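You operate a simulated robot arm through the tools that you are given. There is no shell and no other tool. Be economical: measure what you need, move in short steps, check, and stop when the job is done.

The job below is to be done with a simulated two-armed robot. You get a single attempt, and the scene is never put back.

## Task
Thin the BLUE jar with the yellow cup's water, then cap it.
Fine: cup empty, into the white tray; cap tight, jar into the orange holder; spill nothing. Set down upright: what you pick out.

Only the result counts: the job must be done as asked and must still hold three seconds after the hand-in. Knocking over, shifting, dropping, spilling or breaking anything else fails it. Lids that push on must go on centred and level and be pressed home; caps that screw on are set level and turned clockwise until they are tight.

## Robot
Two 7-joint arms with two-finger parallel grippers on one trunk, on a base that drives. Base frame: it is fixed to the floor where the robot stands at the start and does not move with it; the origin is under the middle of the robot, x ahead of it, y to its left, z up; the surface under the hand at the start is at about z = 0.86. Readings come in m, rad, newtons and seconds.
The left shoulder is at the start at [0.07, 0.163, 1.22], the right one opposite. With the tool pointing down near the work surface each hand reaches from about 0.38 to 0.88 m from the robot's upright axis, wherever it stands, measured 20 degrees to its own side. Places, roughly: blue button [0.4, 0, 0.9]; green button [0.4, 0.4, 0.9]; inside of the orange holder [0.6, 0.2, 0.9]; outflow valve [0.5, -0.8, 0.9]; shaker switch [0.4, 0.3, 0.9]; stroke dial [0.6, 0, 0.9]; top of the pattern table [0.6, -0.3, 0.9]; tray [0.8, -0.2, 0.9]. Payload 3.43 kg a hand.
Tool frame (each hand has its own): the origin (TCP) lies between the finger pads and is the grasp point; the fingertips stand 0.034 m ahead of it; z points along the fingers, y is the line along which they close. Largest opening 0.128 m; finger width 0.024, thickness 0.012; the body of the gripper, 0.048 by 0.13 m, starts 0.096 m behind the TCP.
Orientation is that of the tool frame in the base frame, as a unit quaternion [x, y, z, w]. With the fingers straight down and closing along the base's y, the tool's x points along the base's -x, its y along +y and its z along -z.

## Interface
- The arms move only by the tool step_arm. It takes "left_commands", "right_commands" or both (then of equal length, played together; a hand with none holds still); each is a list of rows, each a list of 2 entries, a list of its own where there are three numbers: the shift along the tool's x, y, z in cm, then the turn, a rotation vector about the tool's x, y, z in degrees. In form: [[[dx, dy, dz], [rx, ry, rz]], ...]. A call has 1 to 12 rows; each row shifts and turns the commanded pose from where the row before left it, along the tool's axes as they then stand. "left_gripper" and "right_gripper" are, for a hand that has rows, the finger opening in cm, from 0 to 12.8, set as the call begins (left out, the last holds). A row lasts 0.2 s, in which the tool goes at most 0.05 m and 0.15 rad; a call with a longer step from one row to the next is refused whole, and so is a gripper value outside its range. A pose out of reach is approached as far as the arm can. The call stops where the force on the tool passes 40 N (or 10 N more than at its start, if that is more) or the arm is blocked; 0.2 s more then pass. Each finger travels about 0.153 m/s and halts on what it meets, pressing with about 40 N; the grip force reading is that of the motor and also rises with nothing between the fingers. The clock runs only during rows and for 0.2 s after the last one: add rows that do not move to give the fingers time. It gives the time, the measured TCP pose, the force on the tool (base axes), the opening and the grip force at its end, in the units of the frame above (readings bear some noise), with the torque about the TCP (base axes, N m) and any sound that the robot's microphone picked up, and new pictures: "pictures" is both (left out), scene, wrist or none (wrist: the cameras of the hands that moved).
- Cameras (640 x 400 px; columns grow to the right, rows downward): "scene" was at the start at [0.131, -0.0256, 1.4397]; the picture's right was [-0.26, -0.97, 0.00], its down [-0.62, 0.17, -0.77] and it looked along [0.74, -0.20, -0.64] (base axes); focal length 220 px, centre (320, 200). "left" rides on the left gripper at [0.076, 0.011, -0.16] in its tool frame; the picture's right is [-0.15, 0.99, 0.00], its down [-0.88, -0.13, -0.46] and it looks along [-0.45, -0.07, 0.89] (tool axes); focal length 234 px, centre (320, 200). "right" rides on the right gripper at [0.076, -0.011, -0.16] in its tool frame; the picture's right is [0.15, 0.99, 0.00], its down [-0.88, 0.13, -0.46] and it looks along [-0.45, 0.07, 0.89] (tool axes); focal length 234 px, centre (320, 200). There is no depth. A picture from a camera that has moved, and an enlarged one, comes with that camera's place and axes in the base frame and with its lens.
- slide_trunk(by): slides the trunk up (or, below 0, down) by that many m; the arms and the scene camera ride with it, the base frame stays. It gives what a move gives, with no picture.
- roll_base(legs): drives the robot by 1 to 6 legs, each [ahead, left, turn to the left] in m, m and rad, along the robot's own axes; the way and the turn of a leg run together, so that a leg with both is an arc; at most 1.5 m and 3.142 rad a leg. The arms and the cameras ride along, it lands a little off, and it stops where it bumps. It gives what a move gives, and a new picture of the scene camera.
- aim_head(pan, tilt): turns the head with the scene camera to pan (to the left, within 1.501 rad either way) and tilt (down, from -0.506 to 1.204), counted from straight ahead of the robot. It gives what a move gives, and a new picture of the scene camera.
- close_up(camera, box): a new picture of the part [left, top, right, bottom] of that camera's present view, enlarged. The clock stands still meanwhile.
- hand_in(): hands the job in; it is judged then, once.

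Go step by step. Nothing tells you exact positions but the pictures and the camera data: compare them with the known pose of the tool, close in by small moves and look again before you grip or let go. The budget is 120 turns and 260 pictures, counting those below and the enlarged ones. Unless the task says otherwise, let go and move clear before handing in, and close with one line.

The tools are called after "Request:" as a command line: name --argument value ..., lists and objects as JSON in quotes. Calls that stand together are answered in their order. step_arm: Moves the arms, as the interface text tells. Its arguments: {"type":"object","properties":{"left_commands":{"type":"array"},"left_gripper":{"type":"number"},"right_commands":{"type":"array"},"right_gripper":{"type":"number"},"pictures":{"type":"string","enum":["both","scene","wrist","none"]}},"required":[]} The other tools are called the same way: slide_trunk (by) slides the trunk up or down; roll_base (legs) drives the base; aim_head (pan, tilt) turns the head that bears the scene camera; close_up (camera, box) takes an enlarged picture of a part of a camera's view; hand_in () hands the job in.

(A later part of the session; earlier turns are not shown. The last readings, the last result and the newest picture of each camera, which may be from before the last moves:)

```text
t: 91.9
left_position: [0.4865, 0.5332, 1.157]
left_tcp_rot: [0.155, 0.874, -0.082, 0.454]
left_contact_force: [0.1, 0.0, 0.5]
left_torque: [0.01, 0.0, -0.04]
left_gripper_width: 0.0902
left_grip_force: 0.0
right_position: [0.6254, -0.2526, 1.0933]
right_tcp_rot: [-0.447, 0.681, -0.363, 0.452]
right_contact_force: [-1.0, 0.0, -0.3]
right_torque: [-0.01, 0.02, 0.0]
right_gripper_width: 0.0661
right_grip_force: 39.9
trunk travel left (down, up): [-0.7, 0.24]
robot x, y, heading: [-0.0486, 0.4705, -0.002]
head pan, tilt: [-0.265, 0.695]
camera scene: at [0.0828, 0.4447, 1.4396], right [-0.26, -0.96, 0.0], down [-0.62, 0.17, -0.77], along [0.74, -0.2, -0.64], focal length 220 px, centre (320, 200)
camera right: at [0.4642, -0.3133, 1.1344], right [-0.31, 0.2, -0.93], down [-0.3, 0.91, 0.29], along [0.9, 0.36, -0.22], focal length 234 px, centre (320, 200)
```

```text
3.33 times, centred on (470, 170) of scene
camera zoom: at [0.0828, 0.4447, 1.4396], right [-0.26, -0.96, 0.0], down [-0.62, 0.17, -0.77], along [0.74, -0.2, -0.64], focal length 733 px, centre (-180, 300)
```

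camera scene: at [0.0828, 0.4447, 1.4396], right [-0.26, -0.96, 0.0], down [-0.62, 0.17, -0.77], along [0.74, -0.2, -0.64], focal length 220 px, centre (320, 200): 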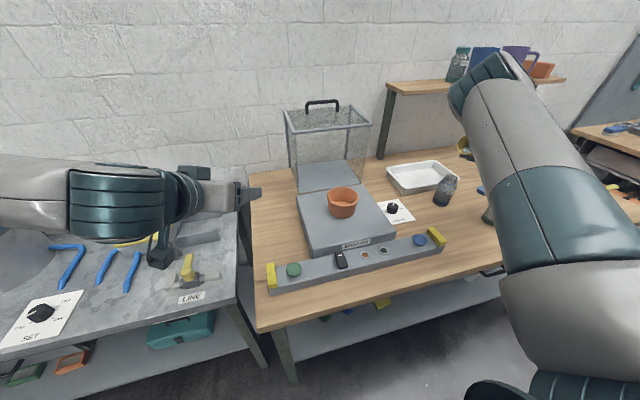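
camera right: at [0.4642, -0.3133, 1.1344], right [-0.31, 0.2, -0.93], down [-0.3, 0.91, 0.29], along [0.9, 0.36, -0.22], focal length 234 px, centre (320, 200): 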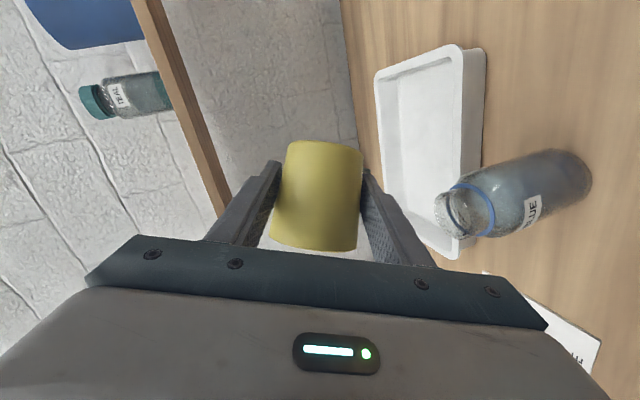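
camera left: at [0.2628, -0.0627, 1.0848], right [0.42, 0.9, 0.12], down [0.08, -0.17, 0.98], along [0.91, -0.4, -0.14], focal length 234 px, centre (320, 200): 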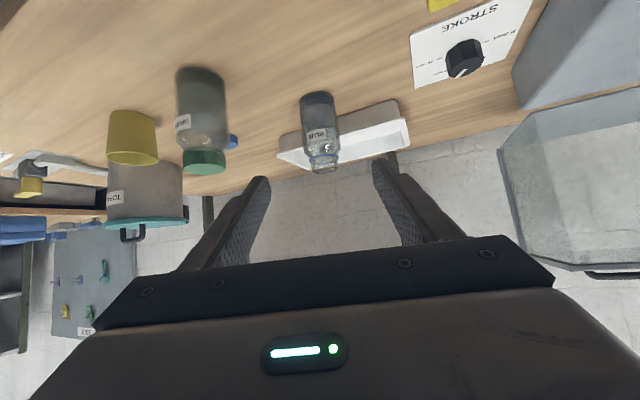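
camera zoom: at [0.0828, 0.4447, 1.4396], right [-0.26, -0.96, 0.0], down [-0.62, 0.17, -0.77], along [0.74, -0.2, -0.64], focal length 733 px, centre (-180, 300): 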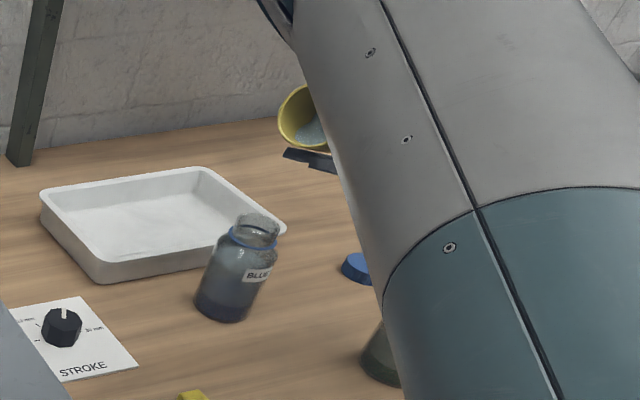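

Reach is fine now. Lowering so the lip sits about 2.5 cm above the mouth.

Request:
step_arm --right_commands '[[[0.495, 1.525, 0.555], [0, 0, 0]], [[0.495, 1.525, 0.555], [0, 0, 0]], [[0.495, 1.525, 0.555], [0, 0, 0]], [[0.495, 1.525, 0.555], [0, 0, 0]], [[0, 0, 0], [0, 0, 0]]]' --pictures "wrist"

Request:
close_up --camera "scene" --box '[410, 130, 510, 220]'

```text
t: 93.1
left_position: [0.4864, 0.532, 1.1582]
left_tcp_rot: [0.154, 0.874, -0.08, 0.455]
left_contact_force: [0.7, -0.2, -0.7]
left_torque: [0.01, 0.0, -0.01]
left_gripper_width: 0.0901
left_grip_force: 0.1
right_position: [0.6263, -0.2516, 1.0269]
right_tcp_rot: [-0.447, 0.682, -0.362, 0.452]
right_contact_force: [0.4, 0.5, -0.5]
right_torque: [0.01, 0.0, 0.0]
right_gripper_width: 0.0659
right_grip_force: 40.3
trunk travel left (down, up): [-0.7, 0.24]
robot x, y, heading: [-0.0503, 0.4694, 0.001]
head pan, tilt: [-0.265, 0.695]
camera right: at [0.4644, -0.3128, 1.067], right [-0.31, 0.2, -0.93], down [-0.3, 0.91, 0.29], along [0.9, 0.36, -0.22], focal length 234 px, centre (320, 200)
```

right: 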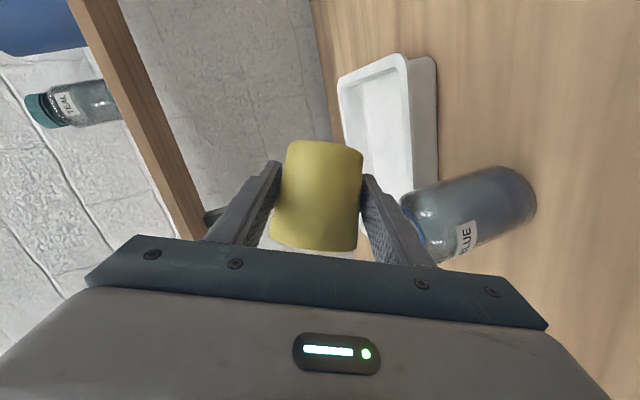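

```text
4.44 times, centred on (460, 175) of scene
camera zoom: at [0.0821, 0.4448, 1.4397], right [-0.26, -0.96, 0.0], down [-0.62, 0.17, -0.77], along [0.74, -0.2, -0.64], focal length 978 px, centre (-302, 311)
```

zoom: 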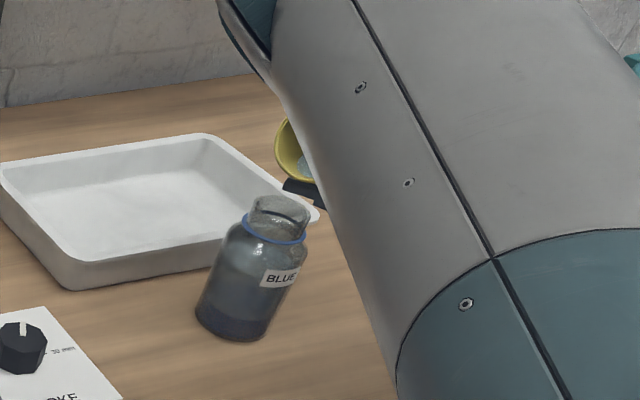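

The scene camera confirms the mouth position to within millimetres. Pouring slowly now, pivoting about the lip.

Request:
step_arm --right_commands '[[[-0.129, -0.152, -0.092], [1.065, 0.4425, -2.218]], [[-0.129, -0.152, -0.092], [1.065, 0.4425, -2.218]], [[-0.129, -0.152, -0.092], [1.065, 0.4425, -2.218]], [[0, 0, 0], [0, 0, 0]], [[-0.129, -0.152, -0.092], [1.065, 0.4425, -2.218]], [[0, 0, 0], [0, 0, 0]], [[0, 0, 0], [0, 0, 0]]]' --pictures "none"

Request:
close_up --camera "scene" --box '[410, 130, 510, 220]'

Request:
close_up --camera "left" --box '[20, 110, 180, 230]'

```text
t: 94.7
left_position: [0.4865, 0.5323, 1.1581]
left_tcp_rot: [0.154, 0.874, -0.08, 0.454]
left_contact_force: [0.5, -0.7, 0.8]
left_torque: [0.01, -0.01, 0.01]
left_gripper_width: 0.0901
left_grip_force: 0.0
right_position: [0.6249, -0.2506, 1.0334]
right_tcp_rot: [-0.476, 0.638, -0.427, 0.429]
right_contact_force: [0.1, -0.1, -1.4]
right_torque: [0.01, -0.02, 0.02]
right_gripper_width: 0.0662
right_grip_force: 39.6
trunk travel left (down, up): [-0.7, 0.24]
robot x, y, heading: [-0.051, 0.4689, 0.0]
head pan, tilt: [-0.265, 0.695]
```

```text
4.44 times, centred on (460, 175) of scene
camera zoom: at [0.0824, 0.4444, 1.4397], right [-0.26, -0.96, 0.0], down [-0.62, 0.17, -0.77], along [0.74, -0.2, -0.64], focal length 978 px, centre (-302, 311)
```

zoom: 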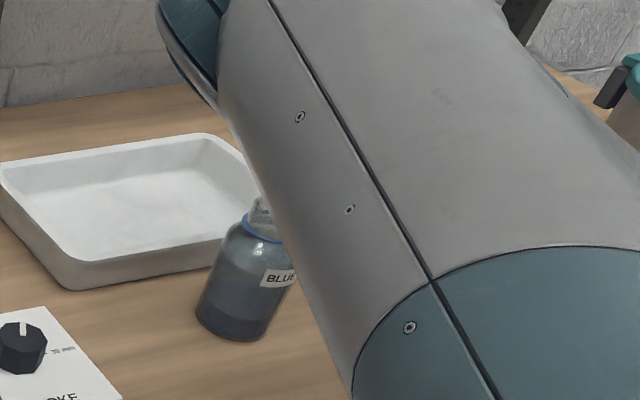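

```text
3.33 times, centred on (100, 170) of left
camera zoom: at [0.3264, 0.6025, 1.1872], right [0.42, 0.9, 0.12], down [0.08, -0.17, 0.98], along [0.9, -0.4, -0.14], focal length 781 px, centre (1053, 300)
```

zoom: 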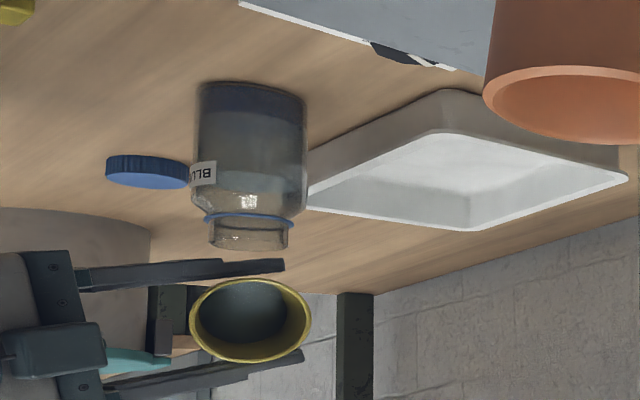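

Request:
step_arm --right_commands '[[[-0.129, -0.152, -0.092], [1.065, 0.4425, -2.218]], [[0, 0, 0], [0, 0, 0]], [[-0.129, -0.152, -0.092], [1.065, 0.4425, -2.218]], [[0, 0, 0], [0, 0, 0]], [[0, 0, 0], [0, 0, 0]]]' --pictures "none"

Request:
close_up --camera "left" --box '[20, 110, 180, 230]'

```text
t: 95.9
left_position: [0.4854, 0.5329, 1.158]
left_tcp_rot: [0.154, 0.874, -0.08, 0.455]
left_contact_force: [-0.1, 0.0, 0.1]
left_torque: [0.0, 0.01, 0.01]
left_gripper_width: 0.0897
left_grip_force: 0.0
right_position: [0.625, -0.2451, 1.0366]
right_tcp_rot: [-0.489, 0.615, -0.46, 0.415]
right_contact_force: [0.6, -0.6, 0.3]
right_torque: [-0.01, 0.0, -0.02]
right_gripper_width: 0.066
right_grip_force: 39.0
trunk travel left (down, up): [-0.7, 0.24]
robot x, y, heading: [-0.0507, 0.4651, -0.002]
head pan, tilt: [-0.265, 0.695]
```

```text
3.33 times, centred on (100, 170) of left
camera zoom: at [0.3264, 0.6025, 1.1872], right [0.42, 0.9, 0.12], down [0.08, -0.17, 0.98], along [0.9, -0.4, -0.14], focal length 781 px, centre (1053, 300)
```

zoom: 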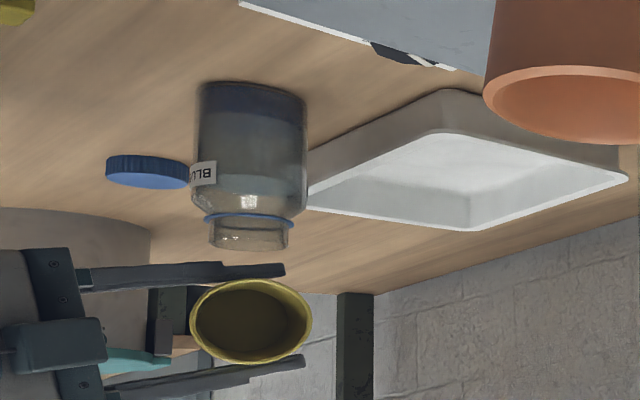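

Water has run into the jar: its level is up and the cup looks empty. I'll continue tilting to drain it fully.

Request:
step_arm --right_commands '[[[-0.129, -0.152, -0.092], [1.065, 0.4425, -2.218]], [[-0.129, -0.152, -0.092], [1.065, 0.4425, -2.218]], [[0, 0, 0], [0, 0, 0]], [[-0.129, -0.152, -0.092], [1.065, 0.4425, -2.218]], [[-0.129, -0.152, -0.092], [1.065, 0.4425, -2.218]], [[0, 0, 0], [0, 0, 0]], [[-0.129, -0.152, -0.092], [1.065, 0.4425, -2.218]], [[-0.129, -0.152, -0.092], [1.065, 0.4425, -2.218]], [[0, 0, 0], [0, 0, 0]], [[0, 0, 0], [0, 0, 0]]]' --pictures "wrist"

Request:
close_up --camera "left" --box '[20, 110, 180, 230]'

```text
t: 98.1
left_position: [0.4854, 0.5338, 1.1582]
left_tcp_rot: [0.155, 0.874, -0.081, 0.454]
left_contact_force: [-0.3, 0.0, 0.5]
left_torque: [0.05, 0.02, 0.02]
left_gripper_width: 0.0901
left_grip_force: 0.0
right_position: [0.6216, -0.238, 1.0461]
right_tcp_rot: [0.523, -0.536, 0.549, -0.371]
right_contact_force: [-0.2, -0.1, -1.4]
right_torque: [-0.01, -0.01, -0.03]
right_gripper_width: 0.0665
right_grip_force: 39.7
trunk travel left (down, up): [-0.7, 0.24]
robot x, y, heading: [-0.0449, 0.4675, -0.003]
head pan, tilt: [-0.265, 0.695]
camera right: at [0.4547, -0.2781, 1.0903], right [-0.18, -0.29, -0.94], down [-0.3, 0.93, -0.23], along [0.94, 0.25, -0.25], focal length 234 px, centre (320, 200)
```

right: 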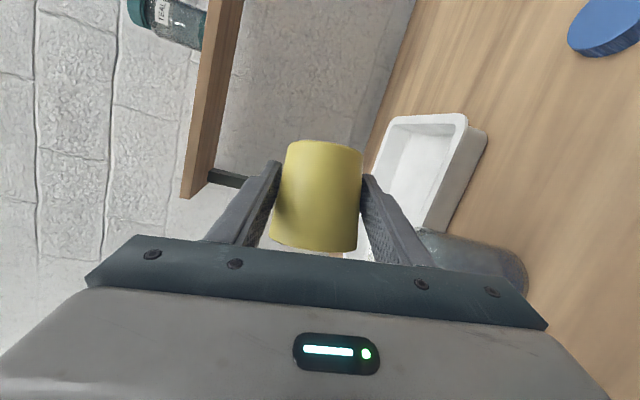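

```text
3.33 times, centred on (100, 170) of left
camera zoom: at [0.3263, 0.6025, 1.1873], right [0.42, 0.9, 0.12], down [0.08, -0.17, 0.98], along [0.9, -0.4, -0.14], focal length 781 px, centre (1053, 300)
```

zoom: 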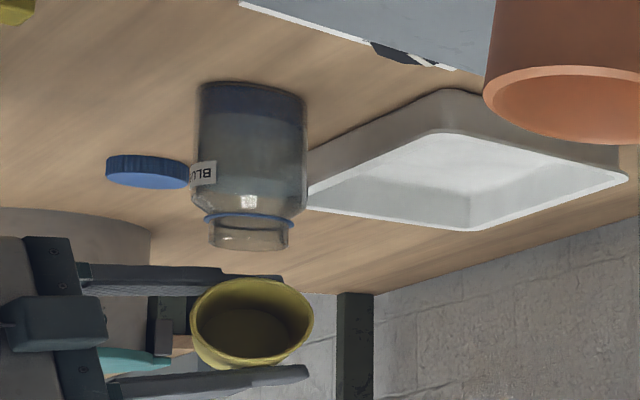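

The cup is empty at 95°. A little more for the last drops, then raise and bring it upright.

Request:
step_arm --right_commands '[[[-0.129, -0.152, -0.092], [1.065, 0.4425, -2.218]], [[-0.129, -0.152, -0.092], [1.065, 0.4425, -2.218]], [[0, 0, 0], [0, 0, 0]], [[0, 0, 0], [0, 0, 0]], [[0, 0, 0], [0, 0, 0]], [[0.47, -1.93, -0.15], [0, 0, 0]], [[0.47, -1.93, -0.15], [0, 0, 0]]]' --pictures "none"

Request:
step_arm --right_commands '[[[0, 0, 0], [-3.5, -1.45, 7.3]], [[0, 0, 0], [-3.5, -1.45, 7.3]], [[0, 0, 0], [-3.5, -1.45, 7.3]], [[0, 0, 0], [-3.5, -1.45, 7.3]], [[0, 0, 0], [-3.5, -1.45, 7.3]], [[0, 0, 0], [-3.5, -1.45, 7.3]], [[0, 0, 0], [-3.5, -1.45, 7.3]], [[0, 0, 0], [-3.5, -1.45, 7.3]], [[0, 0, 0], [-3.5, -1.45, 7.3]], [[0, 0, 0], [-3.5, -1.45, 7.3]], [[0, 0, 0], [-3.5, -1.45, 7.3]], [[0, 0, 0], [-3.3, -1.37, 6.9]]]' --pictures "both"

Request:
close_up --camera "scene" --box '[400, 100, 540, 220]'

```text
t: 99.7
left_position: [0.4857, 0.5329, 1.1592]
left_tcp_rot: [0.154, 0.873, -0.081, 0.455]
left_contact_force: [0.0, 0.0, 0.1]
left_torque: [0.0, -0.02, 0.0]
left_gripper_width: 0.0898
left_grip_force: 0.0
right_position: [0.6228, -0.2321, 1.0895]
right_tcp_rot: [0.531, -0.508, 0.577, -0.355]
right_contact_force: [0.5, -0.7, 0.5]
right_torque: [0.04, 0.0, -0.01]
right_gripper_width: 0.066
right_grip_force: 39.7
trunk travel left (down, up): [-0.7, 0.24]
robot x, y, heading: [-0.0516, 0.4695, 0.001]
head pan, tilt: [-0.265, 0.695]
```

```text
t: 102.3
left_position: [0.4862, 0.5337, 1.1582]
left_tcp_rot: [0.155, 0.873, -0.08, 0.455]
left_contact_force: [0.1, -0.6, 0.8]
left_torque: [-0.03, -0.01, -0.01]
left_gripper_width: 0.0897
left_grip_force: 0.1
right_position: [0.6222, -0.2346, 1.0878]
right_tcp_rot: [-0.196, 0.828, 0.097, 0.517]
right_contact_force: [-0.1, 0.7, -0.9]
right_torque: [0.01, -0.01, -0.02]
right_gripper_width: 0.0666
right_grip_force: 40.2
trunk travel left (down, up): [-0.7, 0.24]
robot x, y, heading: [-0.0494, 0.4727, 0.0]
head pan, tilt: [-0.265, 0.695]
camera scene: at [0.0823, 0.4435, 1.4397], right [-0.26, -0.96, 0.0], down [-0.62, 0.17, -0.77], along [0.74, -0.2, -0.64], focal length 220 px, centre (320, 200)
camera right: at [0.4661, -0.3207, 1.093], right [-0.48, 0.86, -0.17], down [-0.09, 0.15, 0.98], along [0.87, 0.48, 0.0], focal length 234 px, centre (320, 200)
```

scene: 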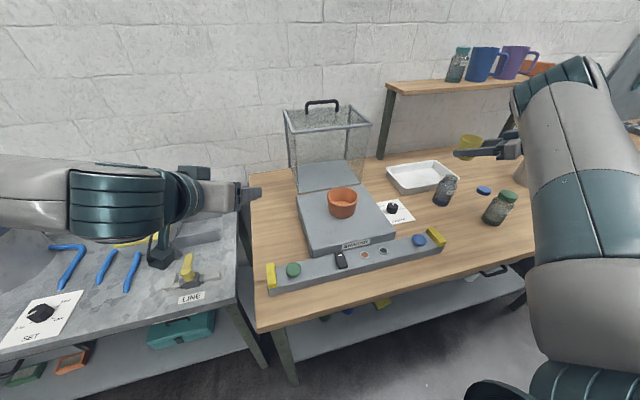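
right: 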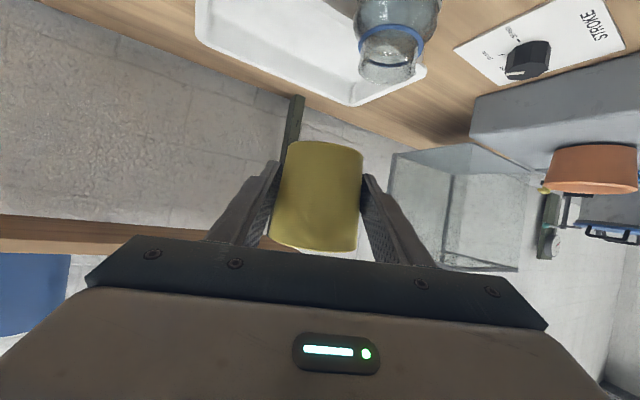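

```text
3.33 times, centred on (470, 160) of scene
camera zoom: at [0.0823, 0.4435, 1.4397], right [-0.26, -0.96, 0.0], down [-0.62, 0.17, -0.77], along [0.74, -0.2, -0.64], focal length 733 px, centre (-180, 333)
```

zoom: 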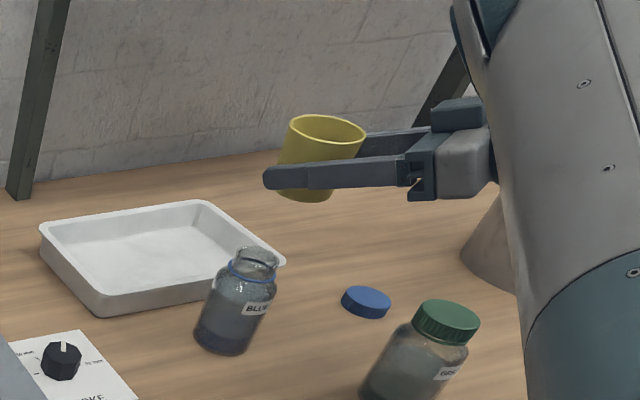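

Cup is empty and upright, and the table is dry. The tray is too far from this base position, so I'll raise the cup a bit and drive right 0.27 m.

Request:
step_arm --right_commands '[[[-1.8, 0, -0.87], [0, 0, 0]], [[-1.8, 0, -0.87], [0, 0, 0]]]' --pictures "none"

Request:
roll_base --legs '[[0, -0.27, 0]]'

```text
t: 102.9
left_position: [0.4851, 0.5322, 1.1581]
left_tcp_rot: [0.153, 0.874, -0.08, 0.455]
left_contact_force: [0.2, -0.6, 0.1]
left_torque: [-0.01, -0.01, -0.01]
left_gripper_width: 0.0899
left_grip_force: 0.2
right_position: [0.6223, -0.2313, 1.1287]
right_tcp_rot: [-0.198, 0.828, 0.095, 0.516]
right_contact_force: [0.4, 1.2, -1.5]
right_torque: [0.02, 0.01, 0.0]
right_gripper_width: 0.0663
right_grip_force: 40.0
trunk travel left (down, up): [-0.7, 0.24]
robot x, y, heading: [-0.0479, 0.472, -0.002]
head pan, tilt: [-0.265, 0.695]
```

```text
t: 104.8
left_position: [0.4843, 0.2646, 1.159]
left_tcp_rot: [0.154, 0.873, -0.081, 0.455]
left_contact_force: [0.4, 0.0, 0.8]
left_torque: [-0.04, 0.01, 0.01]
left_gripper_width: 0.0901
left_grip_force: 0.0
right_position: [0.6219, -0.5006, 1.1283]
right_tcp_rot: [-0.198, 0.828, 0.095, 0.516]
right_contact_force: [-0.2, 0.0, -1.0]
right_torque: [-0.01, 0.02, 0.02]
right_gripper_width: 0.0664
right_grip_force: 40.2
trunk travel left (down, up): [-0.7, 0.24]
robot x, y, heading: [-0.0499, 0.2011, -0.002]
head pan, tilt: [-0.265, 0.695]
camera scene: at [0.0821, 0.1764, 1.4397], right [-0.26, -0.97, 0.0], down [-0.62, 0.17, -0.77], along [0.74, -0.2, -0.64], focal length 220 px, centre (320, 200)
```

scene: 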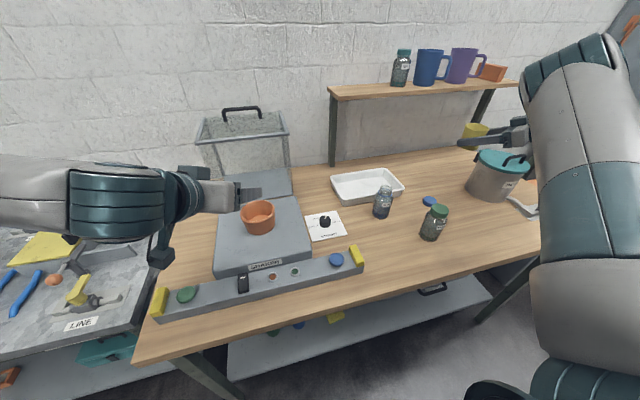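

Now I'll carry the empty cup over the tray.

Request:
step_arm --right_commands '[[[0, 0, 0], [-0.99, -1.05, 2.07]], [[-0.65, 1.97, 3.57], [0, 0, 0]], [[-0.65, 1.97, 3.57], [0, 0, 0]], [[-0.65, 1.97, 3.57], [0, 0, 0]], [[-0.65, 1.97, 3.57], [0, 0, 0]], [[-0.65, 1.97, 3.57], [0, 0, 0]], [[-0.65, 1.97, 3.57], [0, 0, 0]], [[-0.65, 1.97, 3.57], [0, 0, 0]]]' --pictures "both"

Request:
close_up --camera "scene" --box '[320, 100, 480, 230]'

```text
t: 106.6
left_position: [0.4868, 0.2652, 1.1583]
left_tcp_rot: [0.154, 0.874, -0.082, 0.453]
left_contact_force: [-0.4, 1.0, 0.9]
left_torque: [-0.03, -0.02, -0.02]
left_gripper_width: 0.0896
left_grip_force: 0.1
right_position: [0.7879, -0.2678, 1.0596]
right_tcp_rot: [-0.187, 0.826, 0.114, 0.52]
right_contact_force: [1.1, 0.4, 0.3]
right_torque: [-0.02, 0.0, 0.01]
right_gripper_width: 0.0662
right_grip_force: 40.2
trunk travel left (down, up): [-0.7, 0.24]
robot x, y, heading: [-0.0479, 0.2058, 0.003]
head pan, tilt: [-0.265, 0.695]
camera scene: at [0.0835, 0.177, 1.4396], right [-0.26, -0.96, 0.0], down [-0.62, 0.17, -0.77], along [0.74, -0.2, -0.64], focal length 220 px, centre (320, 200)
camera right: at [0.6325, -0.3541, 1.0617], right [-0.48, 0.87, -0.14], down [-0.08, 0.11, 0.99], along [0.87, 0.49, 0.02], focal length 234 px, centre (320, 200)
```

scene: 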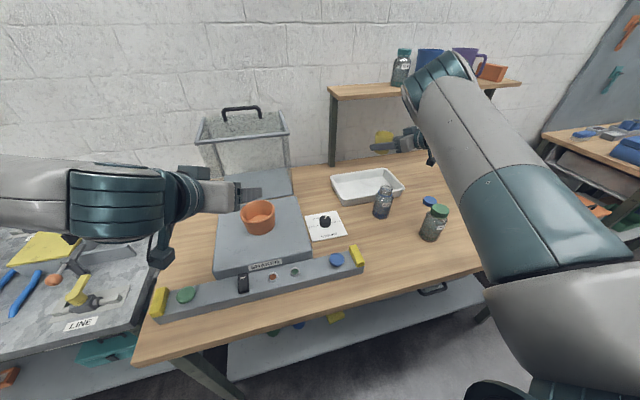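
right: 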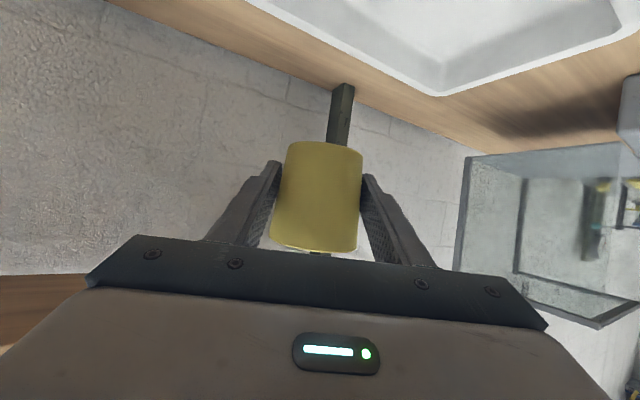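

```text
3.08 times, centred on (400, 165) of scene
camera zoom: at [0.0835, 0.177, 1.4396], right [-0.26, -0.96, 0.0], down [-0.62, 0.17, -0.77], along [0.74, -0.2, -0.64], focal length 677 px, centre (74, 308)
```

zoom: 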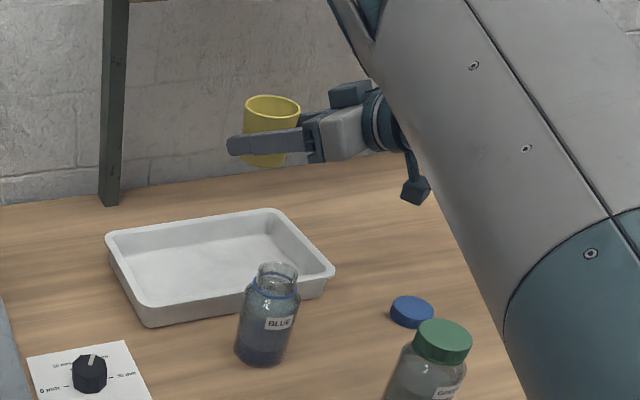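

Positioned over the tray. Descending toward its floor.

Request:
step_arm --right_commands '[[[3.27, 0.02, 1.575], [0, 0, 0]], [[3.27, 0.02, 1.575], [0, 0, 0]], [[3.27, 0.02, 1.575], [0, 0, 0]], [[3.27, 0.02, 1.575], [0, 0, 0]], [[0, 0, 0], [0, 0, 0]]]' --pictures "wrist"

Request:
close_up --camera "scene" --box '[320, 130, 460, 230]'

```text
t: 107.8
left_position: [0.4852, 0.2652, 1.1597]
left_tcp_rot: [0.154, 0.874, -0.081, 0.454]
left_contact_force: [0.4, 0.6, 0.1]
left_torque: [-0.04, -0.02, 0.01]
left_gripper_width: 0.09
left_grip_force: 0.1
right_position: [0.7873, -0.2718, 0.9165]
right_tcp_rot: [-0.186, 0.826, 0.112, 0.521]
right_contact_force: [-0.1, 0.1, -0.7]
right_torque: [0.02, 0.02, 0.0]
right_gripper_width: 0.0662
right_grip_force: 39.9
trunk travel left (down, up): [-0.7, 0.24]
robot x, y, heading: [-0.0463, 0.2023, -0.002]
head pan, tilt: [-0.265, 0.695]
camera right: at [0.6322, -0.3578, 0.917], right [-0.48, 0.87, -0.14], down [-0.09, 0.11, 0.99], along [0.87, 0.49, 0.02], focal length 234 px, centre (320, 200)
```

right: 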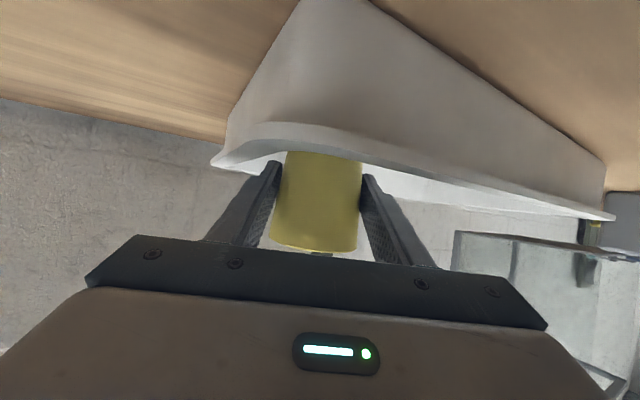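

```text
4.00 times, centred on (390, 180) of scene
camera zoom: at [0.0814, 0.1763, 1.4398], right [-0.26, -0.97, 0.0], down [-0.62, 0.17, -0.77], along [0.74, -0.2, -0.64], focal length 880 px, centre (40, 280)
```

zoom: 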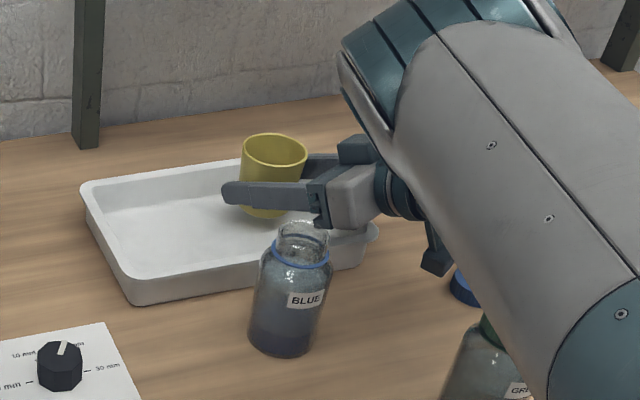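

Lowering gently to contact.

Request:
step_arm --right_commands '[[[0.54, 0, 0.26], [0, 0, 0]], [[0.36, 0, 0.17], [0, 0, 0]], [[0.18, 0, 0.09], [0, 0, 0]], [[0, 0, 0], [0, 0, 0]]]' --pictures "none"

```text
t: 108.8
left_position: [0.4848, 0.2639, 1.1577]
left_tcp_rot: [0.153, 0.874, -0.079, 0.455]
left_contact_force: [0.2, -0.8, -0.1]
left_torque: [-0.02, 0.03, -0.01]
left_gripper_width: 0.0899
left_grip_force: 0.0
right_position: [0.7868, -0.2711, 0.9033]
right_tcp_rot: [-0.187, 0.826, 0.113, 0.52]
right_contact_force: [0.5, 0.4, -0.7]
right_torque: [-0.02, -0.03, -0.02]
right_gripper_width: 0.0664
right_grip_force: 40.0
trunk travel left (down, up): [-0.7, 0.24]
robot x, y, heading: [-0.0491, 0.2014, -0.002]
head pan, tilt: [-0.265, 0.695]
```

Request:
step_arm --right_commands '[[[0.18, 0, 0.09], [0, 0, 0]], [[0.135, 0, 0.065], [0, 0, 0]]]' --pictures "none"

```text
t: 109.4
left_position: [0.4858, 0.2651, 1.1588]
left_tcp_rot: [0.154, 0.874, -0.08, 0.454]
left_contact_force: [0.1, -0.4, 0.6]
left_torque: [0.01, 0.0, 0.01]
left_gripper_width: 0.0899
left_grip_force: 0.0
right_position: [0.7871, -0.2717, 0.9005]
right_tcp_rot: [-0.187, 0.825, 0.114, 0.521]
right_contact_force: [0.5, 1.1, 1.6]
right_torque: [-0.18, 0.02, -0.04]
right_gripper_width: 0.0662
right_grip_force: 39.7
trunk travel left (down, up): [-0.7, 0.24]
robot x, y, heading: [-0.0478, 0.2061, 0.002]
head pan, tilt: [-0.265, 0.695]
```

Contact. I'll press 1 mm more and release.

Request:
step_arm --right_commands '[[[0.09, 0, 0.04], [0, 0, 0]], [[0, 0, 0], [0, 0, 0]]]' --pictures "none"

Request:
step_arm --right_commands '[[[0, 0, 0], [0, 0, 0]], [[0, 0, 0], [0, 0, 0]], [[0, 0, -1.5], [0, 0, 0]], [[0, 0, -3], [0, 0, 0]], [[0, 0, -4], [0, 0, 0]], [[0, 0, -4], [0, 0, 0]]]' --right_gripper 8.4 --pictures "both"

Request:
close_up --camera "scene" --box '[320, 130, 460, 230]'

```text
t: 110.0
left_position: [0.486, 0.2646, 1.1595]
left_tcp_rot: [0.154, 0.874, -0.081, 0.454]
left_contact_force: [-1.0, 0.0, -0.1]
left_torque: [-0.03, 0.0, 0.0]
left_gripper_width: 0.0899
left_grip_force: 0.0
right_position: [0.7869, -0.2698, 0.8989]
right_tcp_rot: [-0.187, 0.825, 0.113, 0.52]
right_contact_force: [1.6, 1.7, 3.4]
right_torque: [-0.28, 0.07, 0.04]
right_gripper_width: 0.0659
right_grip_force: 40.2
trunk travel left (down, up): [-0.7, 0.24]
robot x, y, heading: [-0.0487, 0.2004, 0.001]
head pan, tilt: [-0.265, 0.695]
```

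```text
t: 111.4
left_position: [0.4841, 0.2647, 1.158]
left_tcp_rot: [0.154, 0.873, -0.08, 0.455]
left_contact_force: [-0.5, -0.2, 0.0]
left_torque: [0.0, -0.03, 0.01]
left_gripper_width: 0.0899
left_grip_force: 0.1
right_position: [0.6823, -0.3188, 0.9534]
right_tcp_rot: [-0.188, 0.825, 0.114, 0.52]
right_contact_force: [0.6, 0.4, -0.2]
right_torque: [0.02, -0.03, 0.03]
right_gripper_width: 0.084
right_grip_force: 0.1
trunk travel left (down, up): [-0.7, 0.24]
robot x, y, heading: [-0.0487, 0.2007, -0.001]
head pan, tilt: [-0.265, 0.695]
camera scene: at [0.0807, 0.1751, 1.4398], right [-0.26, -0.97, 0.0], down [-0.62, 0.17, -0.77], along [0.74, -0.2, -0.64], focal length 220 px, centre (320, 200)
camera right: at [0.5273, -0.405, 0.9553], right [-0.48, 0.87, -0.14], down [-0.09, 0.11, 0.99], along [0.87, 0.49, 0.02], focal length 234 px, centre (320, 200)
```

scene: 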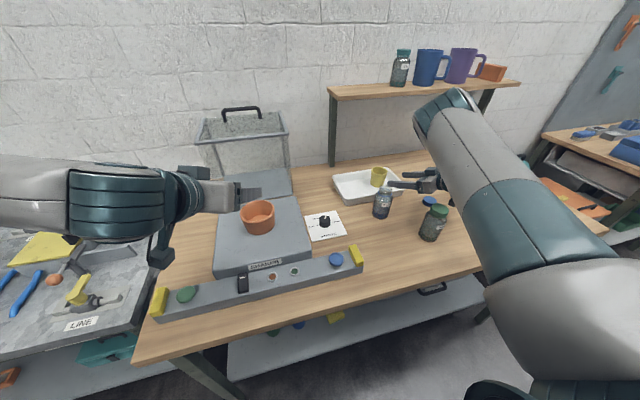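
right: 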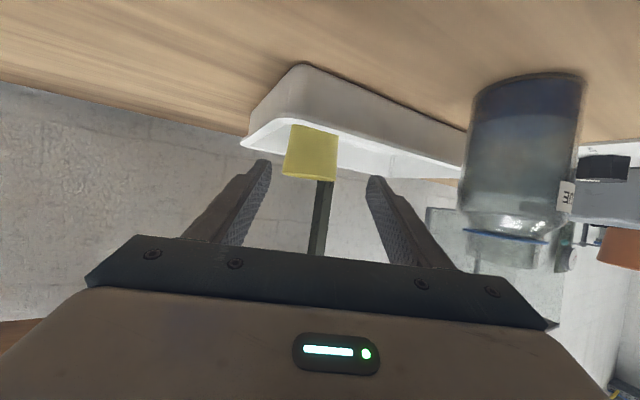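

```text
4.00 times, centred on (390, 180) of scene
camera zoom: at [0.0807, 0.1751, 1.4398], right [-0.26, -0.97, 0.0], down [-0.62, 0.17, -0.77], along [0.74, -0.2, -0.64], focal length 880 px, centre (40, 280)
```

zoom: 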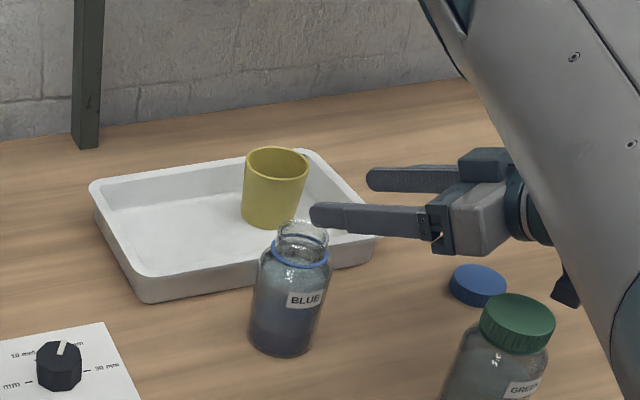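

The cup stands upright in the tray. Retracting the right hand, then driving back to the earlier base position for capping.

Request:
step_arm --right_commands '[[[-1.07, -0.25, -4.3], [0, 0, 0]], [[-1.07, -0.25, -4.3], [0, 0, 0]], [[-1.07, -0.25, -4.3], [0, 0, 0]], [[-1.07, -0.25, -4.3], [0, 0, 0]], [[-1.07, -0.25, -4.3], [0, 0, 0]], [[-1.07, -0.25, -4.3], [0, 0, 0]]]' --pictures "none"

Request:
roll_base --legs '[[-0.1, 0, 0], [0, -0.2, 0]]'

```text
t: 112.8
left_position: [0.4842, 0.2641, 1.1588]
left_tcp_rot: [0.154, 0.874, -0.08, 0.454]
left_contact_force: [-0.5, 1.1, -0.3]
left_torque: [0.02, -0.03, 0.01]
left_gripper_width: 0.0901
left_grip_force: 0.1
right_position: [0.5045, -0.4222, 1.1218]
right_tcp_rot: [-0.187, 0.825, 0.114, 0.521]
right_contact_force: [-0.7, 0.9, 0.1]
right_torque: [-0.01, 0.02, 0.01]
right_gripper_width: 0.084
right_grip_force: 0.0
trunk travel left (down, up): [-0.7, 0.24]
robot x, y, heading: [-0.0492, 0.1998, -0.001]
head pan, tilt: [-0.265, 0.695]
```

```text
t: 115.1
left_position: [0.3843, 0.0674, 1.1586]
left_tcp_rot: [0.153, 0.874, -0.08, 0.455]
left_contact_force: [0.3, 0.1, 0.7]
left_torque: [0.01, 0.0, -0.03]
left_gripper_width: 0.09
left_grip_force: 0.1
right_position: [0.4037, -0.6211, 1.1226]
right_tcp_rot: [-0.187, 0.826, 0.113, 0.52]
right_contact_force: [-0.5, -0.1, 0.0]
right_torque: [0.0, -0.01, -0.03]
right_gripper_width: 0.0843
right_grip_force: 0.1
trunk travel left (down, up): [-0.7, 0.24]
robot x, y, heading: [-0.1493, 0.0023, -0.003]
head pan, tilt: [-0.265, 0.695]
camera scene: at [-0.0196, -0.0223, 1.4397], right [-0.26, -0.96, 0.0], down [-0.62, 0.17, -0.77], along [0.74, -0.2, -0.64], focal length 220 px, centre (320, 200)
```

scene: 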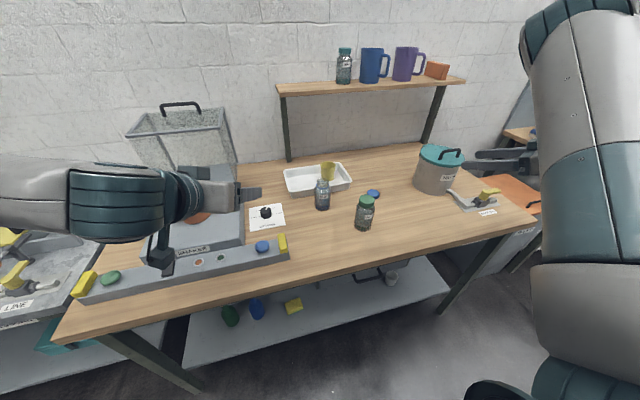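

Left hand goes to its pre-grip on the jar; right hand returns to pointing down.

Request:
step_arm --left_commands '[[[0.33, -2.92, 3.78], [0, 0, 0]], [[0.33, -2.92, 3.78], [0, 0, 0]], [[0.33, -2.92, 3.78], [0, 0, 0]], [[0.33, -2.92, 3.78], [0, 0, 0]], [[0.33, -2.92, 3.78], [0, 0, 0]], [[0.33, -2.92, 3.78], [0, 0, 0]], [[0, 0, 0], [0, 0, 0]], [[0, 0, 0], [0, 0, 0]]]' --left_gripper 10 --right_commands '[[[0, 0, 0], [0, 8, 0]], [[0, 0, 0], [0, 8, 0]], [[0, 0, 0], [0, 8, 0]], [[0, 0, 0], [0, 8, 0]], [[0, 0, 0], [0, 8, 0]], [[0, 0, 0], [0, 8, 0]], [[0, 0, 0], [0, 8, 0]], [[0, 0, 0], [0, 8, 0]]]' --pictures "both"

Request:
close_up --camera "left" --box '[240, 80, 400, 240]'

```text
t: 116.9
left_position: [0.4918, -0.1573, 1.0122]
left_tcp_rot: [0.155, 0.874, -0.081, 0.454]
left_contact_force: [0.7, -0.4, 0.0]
left_torque: [0.01, 0.01, -0.01]
left_gripper_width: 0.0999
left_grip_force: 0.1
right_position: [0.4056, -0.622, 1.121]
right_tcp_rot: [-0.218, 0.976, -0.003, 0.002]
right_contact_force: [0.2, 0.1, -0.3]
right_torque: [-0.01, -0.01, -0.01]
right_gripper_width: 0.084
right_grip_force: 0.1
trunk travel left (down, up): [-0.7, 0.24]
robot x, y, heading: [-0.147, 0.0018, -0.004]
head pan, tilt: [-0.265, 0.695]
camera scene: at [-0.0181, -0.0232, 1.4396], right [-0.26, -0.96, 0.0], down [-0.62, 0.17, -0.77], along [0.74, -0.2, -0.64], focal length 220 px, centre (320, 200)
camera right: at [0.3398, -0.6643, 1.2819], right [-0.55, 0.83, -0.01], down [0.74, 0.49, 0.46], along [0.39, 0.25, -0.89], focal length 234 px, centre (320, 200)
camera left: at [0.3329, -0.0879, 1.0415], right [0.42, 0.9, 0.12], down [0.08, -0.17, 0.98], along [0.9, -0.4, -0.14], focal length 234 px, centre (320, 200)
```

scene: 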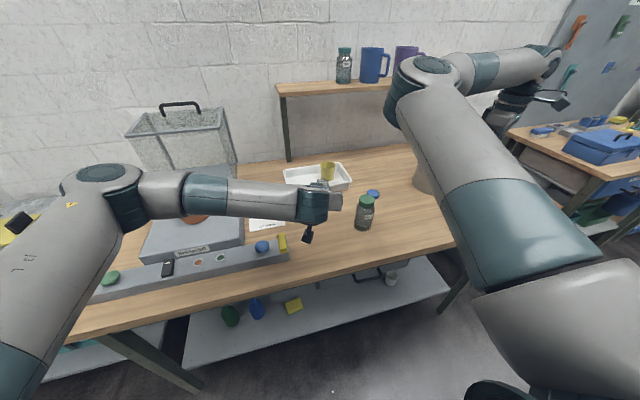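
right: 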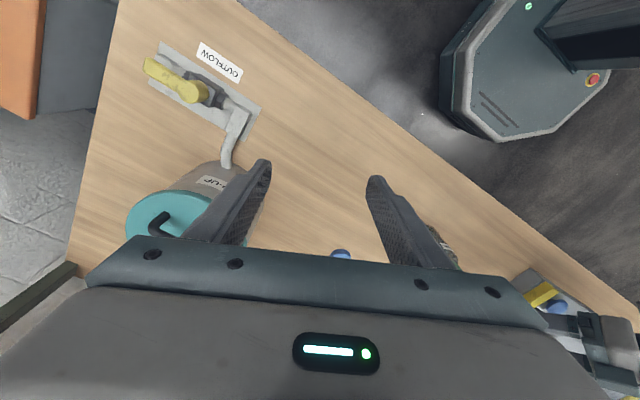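
left: 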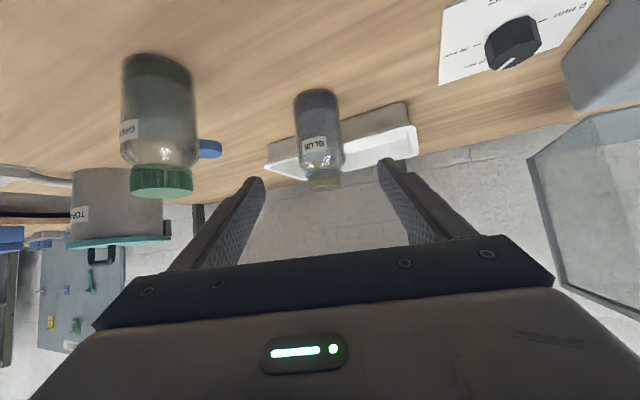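

```text
2.50 times, centred on (320, 160) of left
camera zoom: at [0.3329, -0.0879, 1.0415], right [0.42, 0.9, 0.12], down [0.08, -0.17, 0.98], along [0.9, -0.4, -0.14], focal length 585 px, centre (320, 300)
```

zoom: 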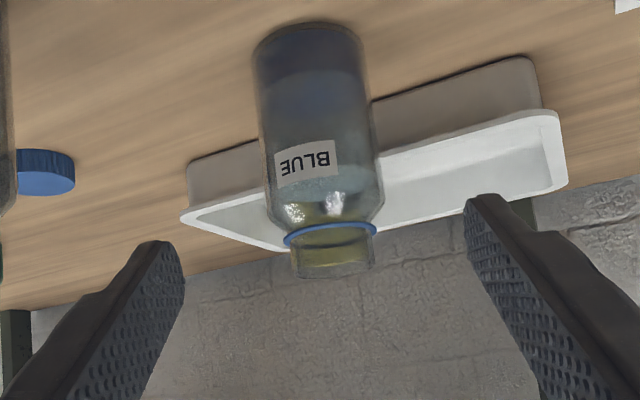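

The jar is centred between the fingers. Advancing to grip it; the right hand moves toward the cap at the same time.

Request:
step_arm --left_commands '[[[0, 0, 3.9], [0, 0, 0]], [[0, 0, 3.9], [0, 0, 0]], [[0, 0, 3.9], [0, 0, 0]], [[0, 0, 3.9], [0, 0, 0]], [[0, 0, 0], [0, 0, 0]]]' --pictures "none"

Request:
step_arm --left_commands '[[[0, 0, 0], [0, 0, 0]], [[0, 0, 0], [0, 0, 0]], [[0, 0, 0], [0, 0, 0]]]' --left_gripper 4.5 --pictures "wrist"

```text
t: 118.1
left_position: [0.6088, -0.2025, 0.9241]
left_tcp_rot: [0.155, 0.873, -0.081, 0.454]
left_contact_force: [-0.7, 0.7, -0.9]
left_torque: [0.02, 0.01, 0.0]
left_gripper_width: 0.0997
left_grip_force: 0.0
right_position: [0.4049, -0.6219, 1.1224]
right_tcp_rot: [-0.217, 0.976, -0.003, 0.005]
right_contact_force: [0.2, -0.1, 0.4]
right_torque: [-0.02, -0.03, -0.02]
right_gripper_width: 0.084
right_grip_force: 0.0
trunk travel left (down, up): [-0.7, 0.24]
robot x, y, heading: [-0.1524, 0.0016, -0.003]
head pan, tilt: [-0.265, 0.695]
```

```text
t: 118.9
left_position: [0.6097, -0.2021, 0.9244]
left_tcp_rot: [0.153, 0.874, -0.079, 0.455]
left_contact_force: [1.8, -0.4, 0.9]
left_torque: [-0.12, -0.12, 0.07]
left_gripper_width: 0.0619
left_grip_force: 40.2
right_position: [0.4045, -0.6221, 1.1212]
right_tcp_rot: [-0.218, 0.976, -0.002, 0.003]
right_contact_force: [0.2, -0.2, 0.2]
right_torque: [-0.01, -0.02, -0.02]
right_gripper_width: 0.0841
right_grip_force: 0.1
trunk travel left (down, up): [-0.7, 0.24]
robot x, y, heading: [-0.1527, 0.0044, -0.003]
head pan, tilt: [-0.265, 0.695]
camera left: at [0.4494, -0.1324, 0.9535], right [0.42, 0.9, 0.12], down [0.08, -0.17, 0.98], along [0.91, -0.4, -0.14], focal length 234 px, centre (320, 200)
```

left: 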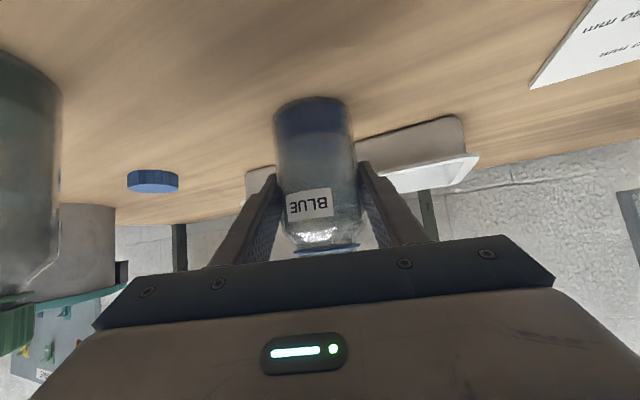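

Jar held. Moving the right hand over the cap and turning its yaw to the start of a clockwise stroke.

Request:
step_arm --right_commands '[[[-4.02, 1.27, 0], [0, 0, 0]], [[-4.02, 1.27, 0], [0, 0, 0]], [[-4.02, 1.27, 0], [0, 0, 0]], [[-4.02, 1.27, 0], [0, 0, 0]], [[-4.02, 1.27, 0], [0, 0, 0]], [[-4.02, 1.27, 0], [0, 0, 0]], [[-4.02, 1.27, 0], [0, 0, 0]], [[0, 0, 0], [0, 0, -8.4]], [[0, 0, 0], [0, 0, -8.4]], [[0, 0, 0], [0, 0, -8.4]], [[0, 0, 0], [0, 0, -8.4]], [[0, 0, 0], [0, 0, -8.4]]]' --right_gripper 7.5 --pictures "none"

Request:
step_arm --right_commands '[[[0, 0, 0], [0, 0, -8.4]], [[0, 0, 0], [0, 0, -8.4]], [[0, 0, 0], [0, 0, -8.4]], [[0, 0, 0], [0, 0, -8.4]], [[0, 0, 0], [0, 0, -8.4]], [[0, 0, 0], [0, 0, -8.4]], [[0, 0, 0], [0, 0, -8.4]], [[0, 0, 0], [0, 0, -8.4]], [[0, 0, 0], [0, 0, -8.4]], [[0, 0, 0], [0, 0, -8.4]], [[0, 0, 0], [0, 0, -8.4]]]' --pictures "both"

```text
t: 121.5
left_position: [0.6096, -0.2025, 0.9248]
left_tcp_rot: [0.153, 0.874, -0.08, 0.455]
left_contact_force: [0.5, -1.2, 0.7]
left_torque: [-0.23, -0.05, 0.07]
left_gripper_width: 0.0621
left_grip_force: 40.1
right_position: [0.6222, -0.4236, 1.1222]
right_tcp_rot: [-0.554, 0.833, -0.003, 0.002]
right_contact_force: [-0.1, 0.1, 0.9]
right_torque: [0.03, -0.03, -0.01]
right_gripper_width: 0.0749
right_grip_force: 0.1
trunk travel left (down, up): [-0.7, 0.24]
robot x, y, heading: [-0.152, 0.001, 0.001]
head pan, tilt: [-0.265, 0.695]
```

```text
t: 123.9
left_position: [0.6083, -0.2022, 0.9247]
left_tcp_rot: [0.154, 0.874, -0.08, 0.455]
left_contact_force: [1.7, -1.2, 2.1]
left_torque: [-0.06, -0.17, 0.02]
left_gripper_width: 0.0621
left_grip_force: 39.7
right_position: [0.621, -0.4214, 1.1228]
right_tcp_rot: [0.984, -0.177, 0.004, 0.0]
right_contact_force: [-0.3, -0.1, -0.4]
right_torque: [0.06, 0.0, 0.0]
right_gripper_width: 0.0748
right_grip_force: 0.1
trunk travel left (down, up): [-0.7, 0.24]
robot x, y, heading: [-0.1484, 0.0045, 0.001]
head pan, tilt: [-0.265, 0.695]
camera scene: at [-0.0192, -0.0233, 1.4397], right [-0.26, -0.96, 0.0], down [-0.62, 0.17, -0.77], along [0.74, -0.2, -0.64], focal length 220 px, centre (320, 200)
camera right: at [0.694, -0.4375, 1.2839], right [-0.21, -0.98, 0.0], down [-0.88, 0.18, 0.45], along [-0.44, 0.09, -0.89], focal length 234 px, centre (320, 200)
```

scene: 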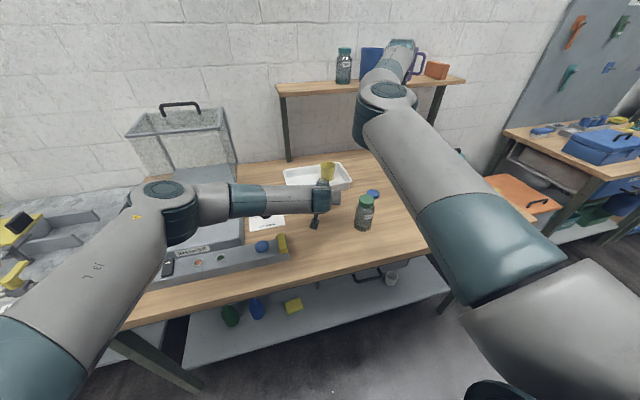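
right: 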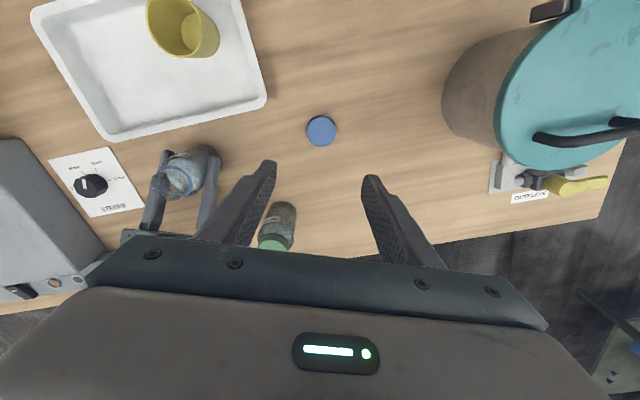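

Cup is upright in the tray and the cap is right below. Descending onto the cap.

Request:
step_arm --right_commands '[[[0.3, 0.2, 0], [0, 0, 0]], [[0, 0, 4.5], [0, 0, 0]], [[0, 0, 4.5], [0, 0, 0]], [[0, 0, 4.5], [0, 0, 0]], [[0, 0, 4.5], [0, 0, 0]], [[0, 0, 3.5], [0, 0, 0]], [[0, 0, 1.1], [0, 0, 0]], [[0, 0, 0], [0, 0, 0]]]' --pictures "wrist"

```text
t: 125.7
left_position: [0.6093, -0.2022, 0.9232]
left_tcp_rot: [0.154, 0.874, -0.08, 0.455]
left_contact_force: [-0.1, -0.5, 0.2]
left_torque: [-0.04, -0.07, -0.01]
left_gripper_width: 0.062
left_grip_force: 40.0
right_position: [0.6266, -0.4245, 0.8964]
right_tcp_rot: [0.984, -0.177, 0.005, 0.001]
right_contact_force: [-0.1, 0.0, 0.0]
right_torque: [0.01, 0.01, -0.03]
right_gripper_width: 0.075
right_grip_force: 0.0
trunk travel left (down, up): [-0.7, 0.24]
robot x, y, heading: [-0.1512, 0.0041, -0.003]
head pan, tilt: [-0.265, 0.695]
camera right: at [0.699, -0.4411, 1.058], right [-0.21, -0.98, 0.0], down [-0.87, 0.19, 0.45], along [-0.44, 0.09, -0.89], focal length 234 px, centre (320, 200)
```

right: 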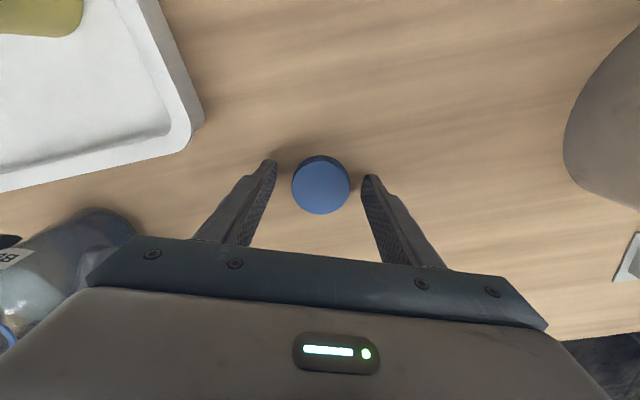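

Centred. Closing and lifting.

Request:
step_arm --right_commands '[[[0, 0, 0], [0, 0, 0]], [[0, 0, 0], [0, 0, 0]], [[0, 0, -2], [0, 0, 0]], [[0, 0, -4], [0, 0, 0]], [[0, 0, -4], [0, 0, 0]], [[0, 0, -4], [0, 0, 0]], [[0, 0, -3], [0, 0, 0]]]' --right_gripper 3.5 --pictures "wrist"

Request:
close_up --camera "right" --box '[240, 110, 400, 250]'

```text
t: 127.3
left_position: [0.6086, -0.202, 0.9234]
left_tcp_rot: [0.154, 0.874, -0.08, 0.454]
left_contact_force: [-1.7, 0.1, 2.0]
left_torque: [0.06, 0.04, 0.03]
left_gripper_width: 0.0622
left_grip_force: 39.7
right_position: [0.624, -0.4244, 1.0656]
right_tcp_rot: [0.984, -0.177, 0.006, 0.001]
right_contact_force: [-0.5, -0.3, 0.3]
right_torque: [0.03, -0.01, -0.02]
right_gripper_width: 0.0483
right_grip_force: 39.6
trunk travel left (down, up): [-0.7, 0.24]
robot x, y, heading: [-0.1515, 0.0022, -0.001]
head pan, tilt: [-0.265, 0.695]
camera right: at [0.6971, -0.4406, 1.2273], right [-0.21, -0.98, 0.0], down [-0.87, 0.19, 0.45], along [-0.44, 0.09, -0.89], focal length 234 px, centre (320, 200)
```

right: 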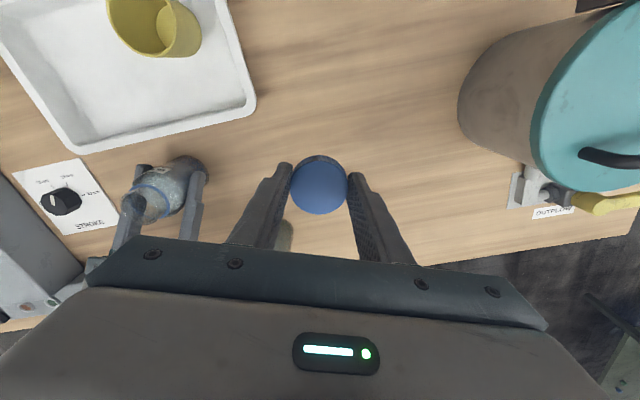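

```text
2.86 times, centred on (320, 180) of right
camera zoom: at [0.6971, -0.4406, 1.2273], right [-0.21, -0.98, 0.0], down [-0.87, 0.19, 0.45], along [-0.44, 0.09, -0.89], focal length 669 px, centre (320, 257)
```

zoom: 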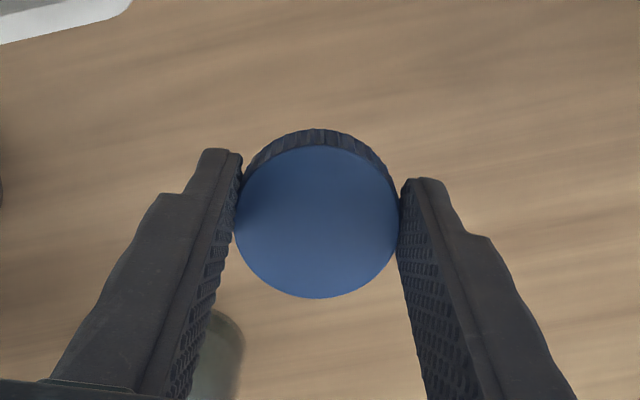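

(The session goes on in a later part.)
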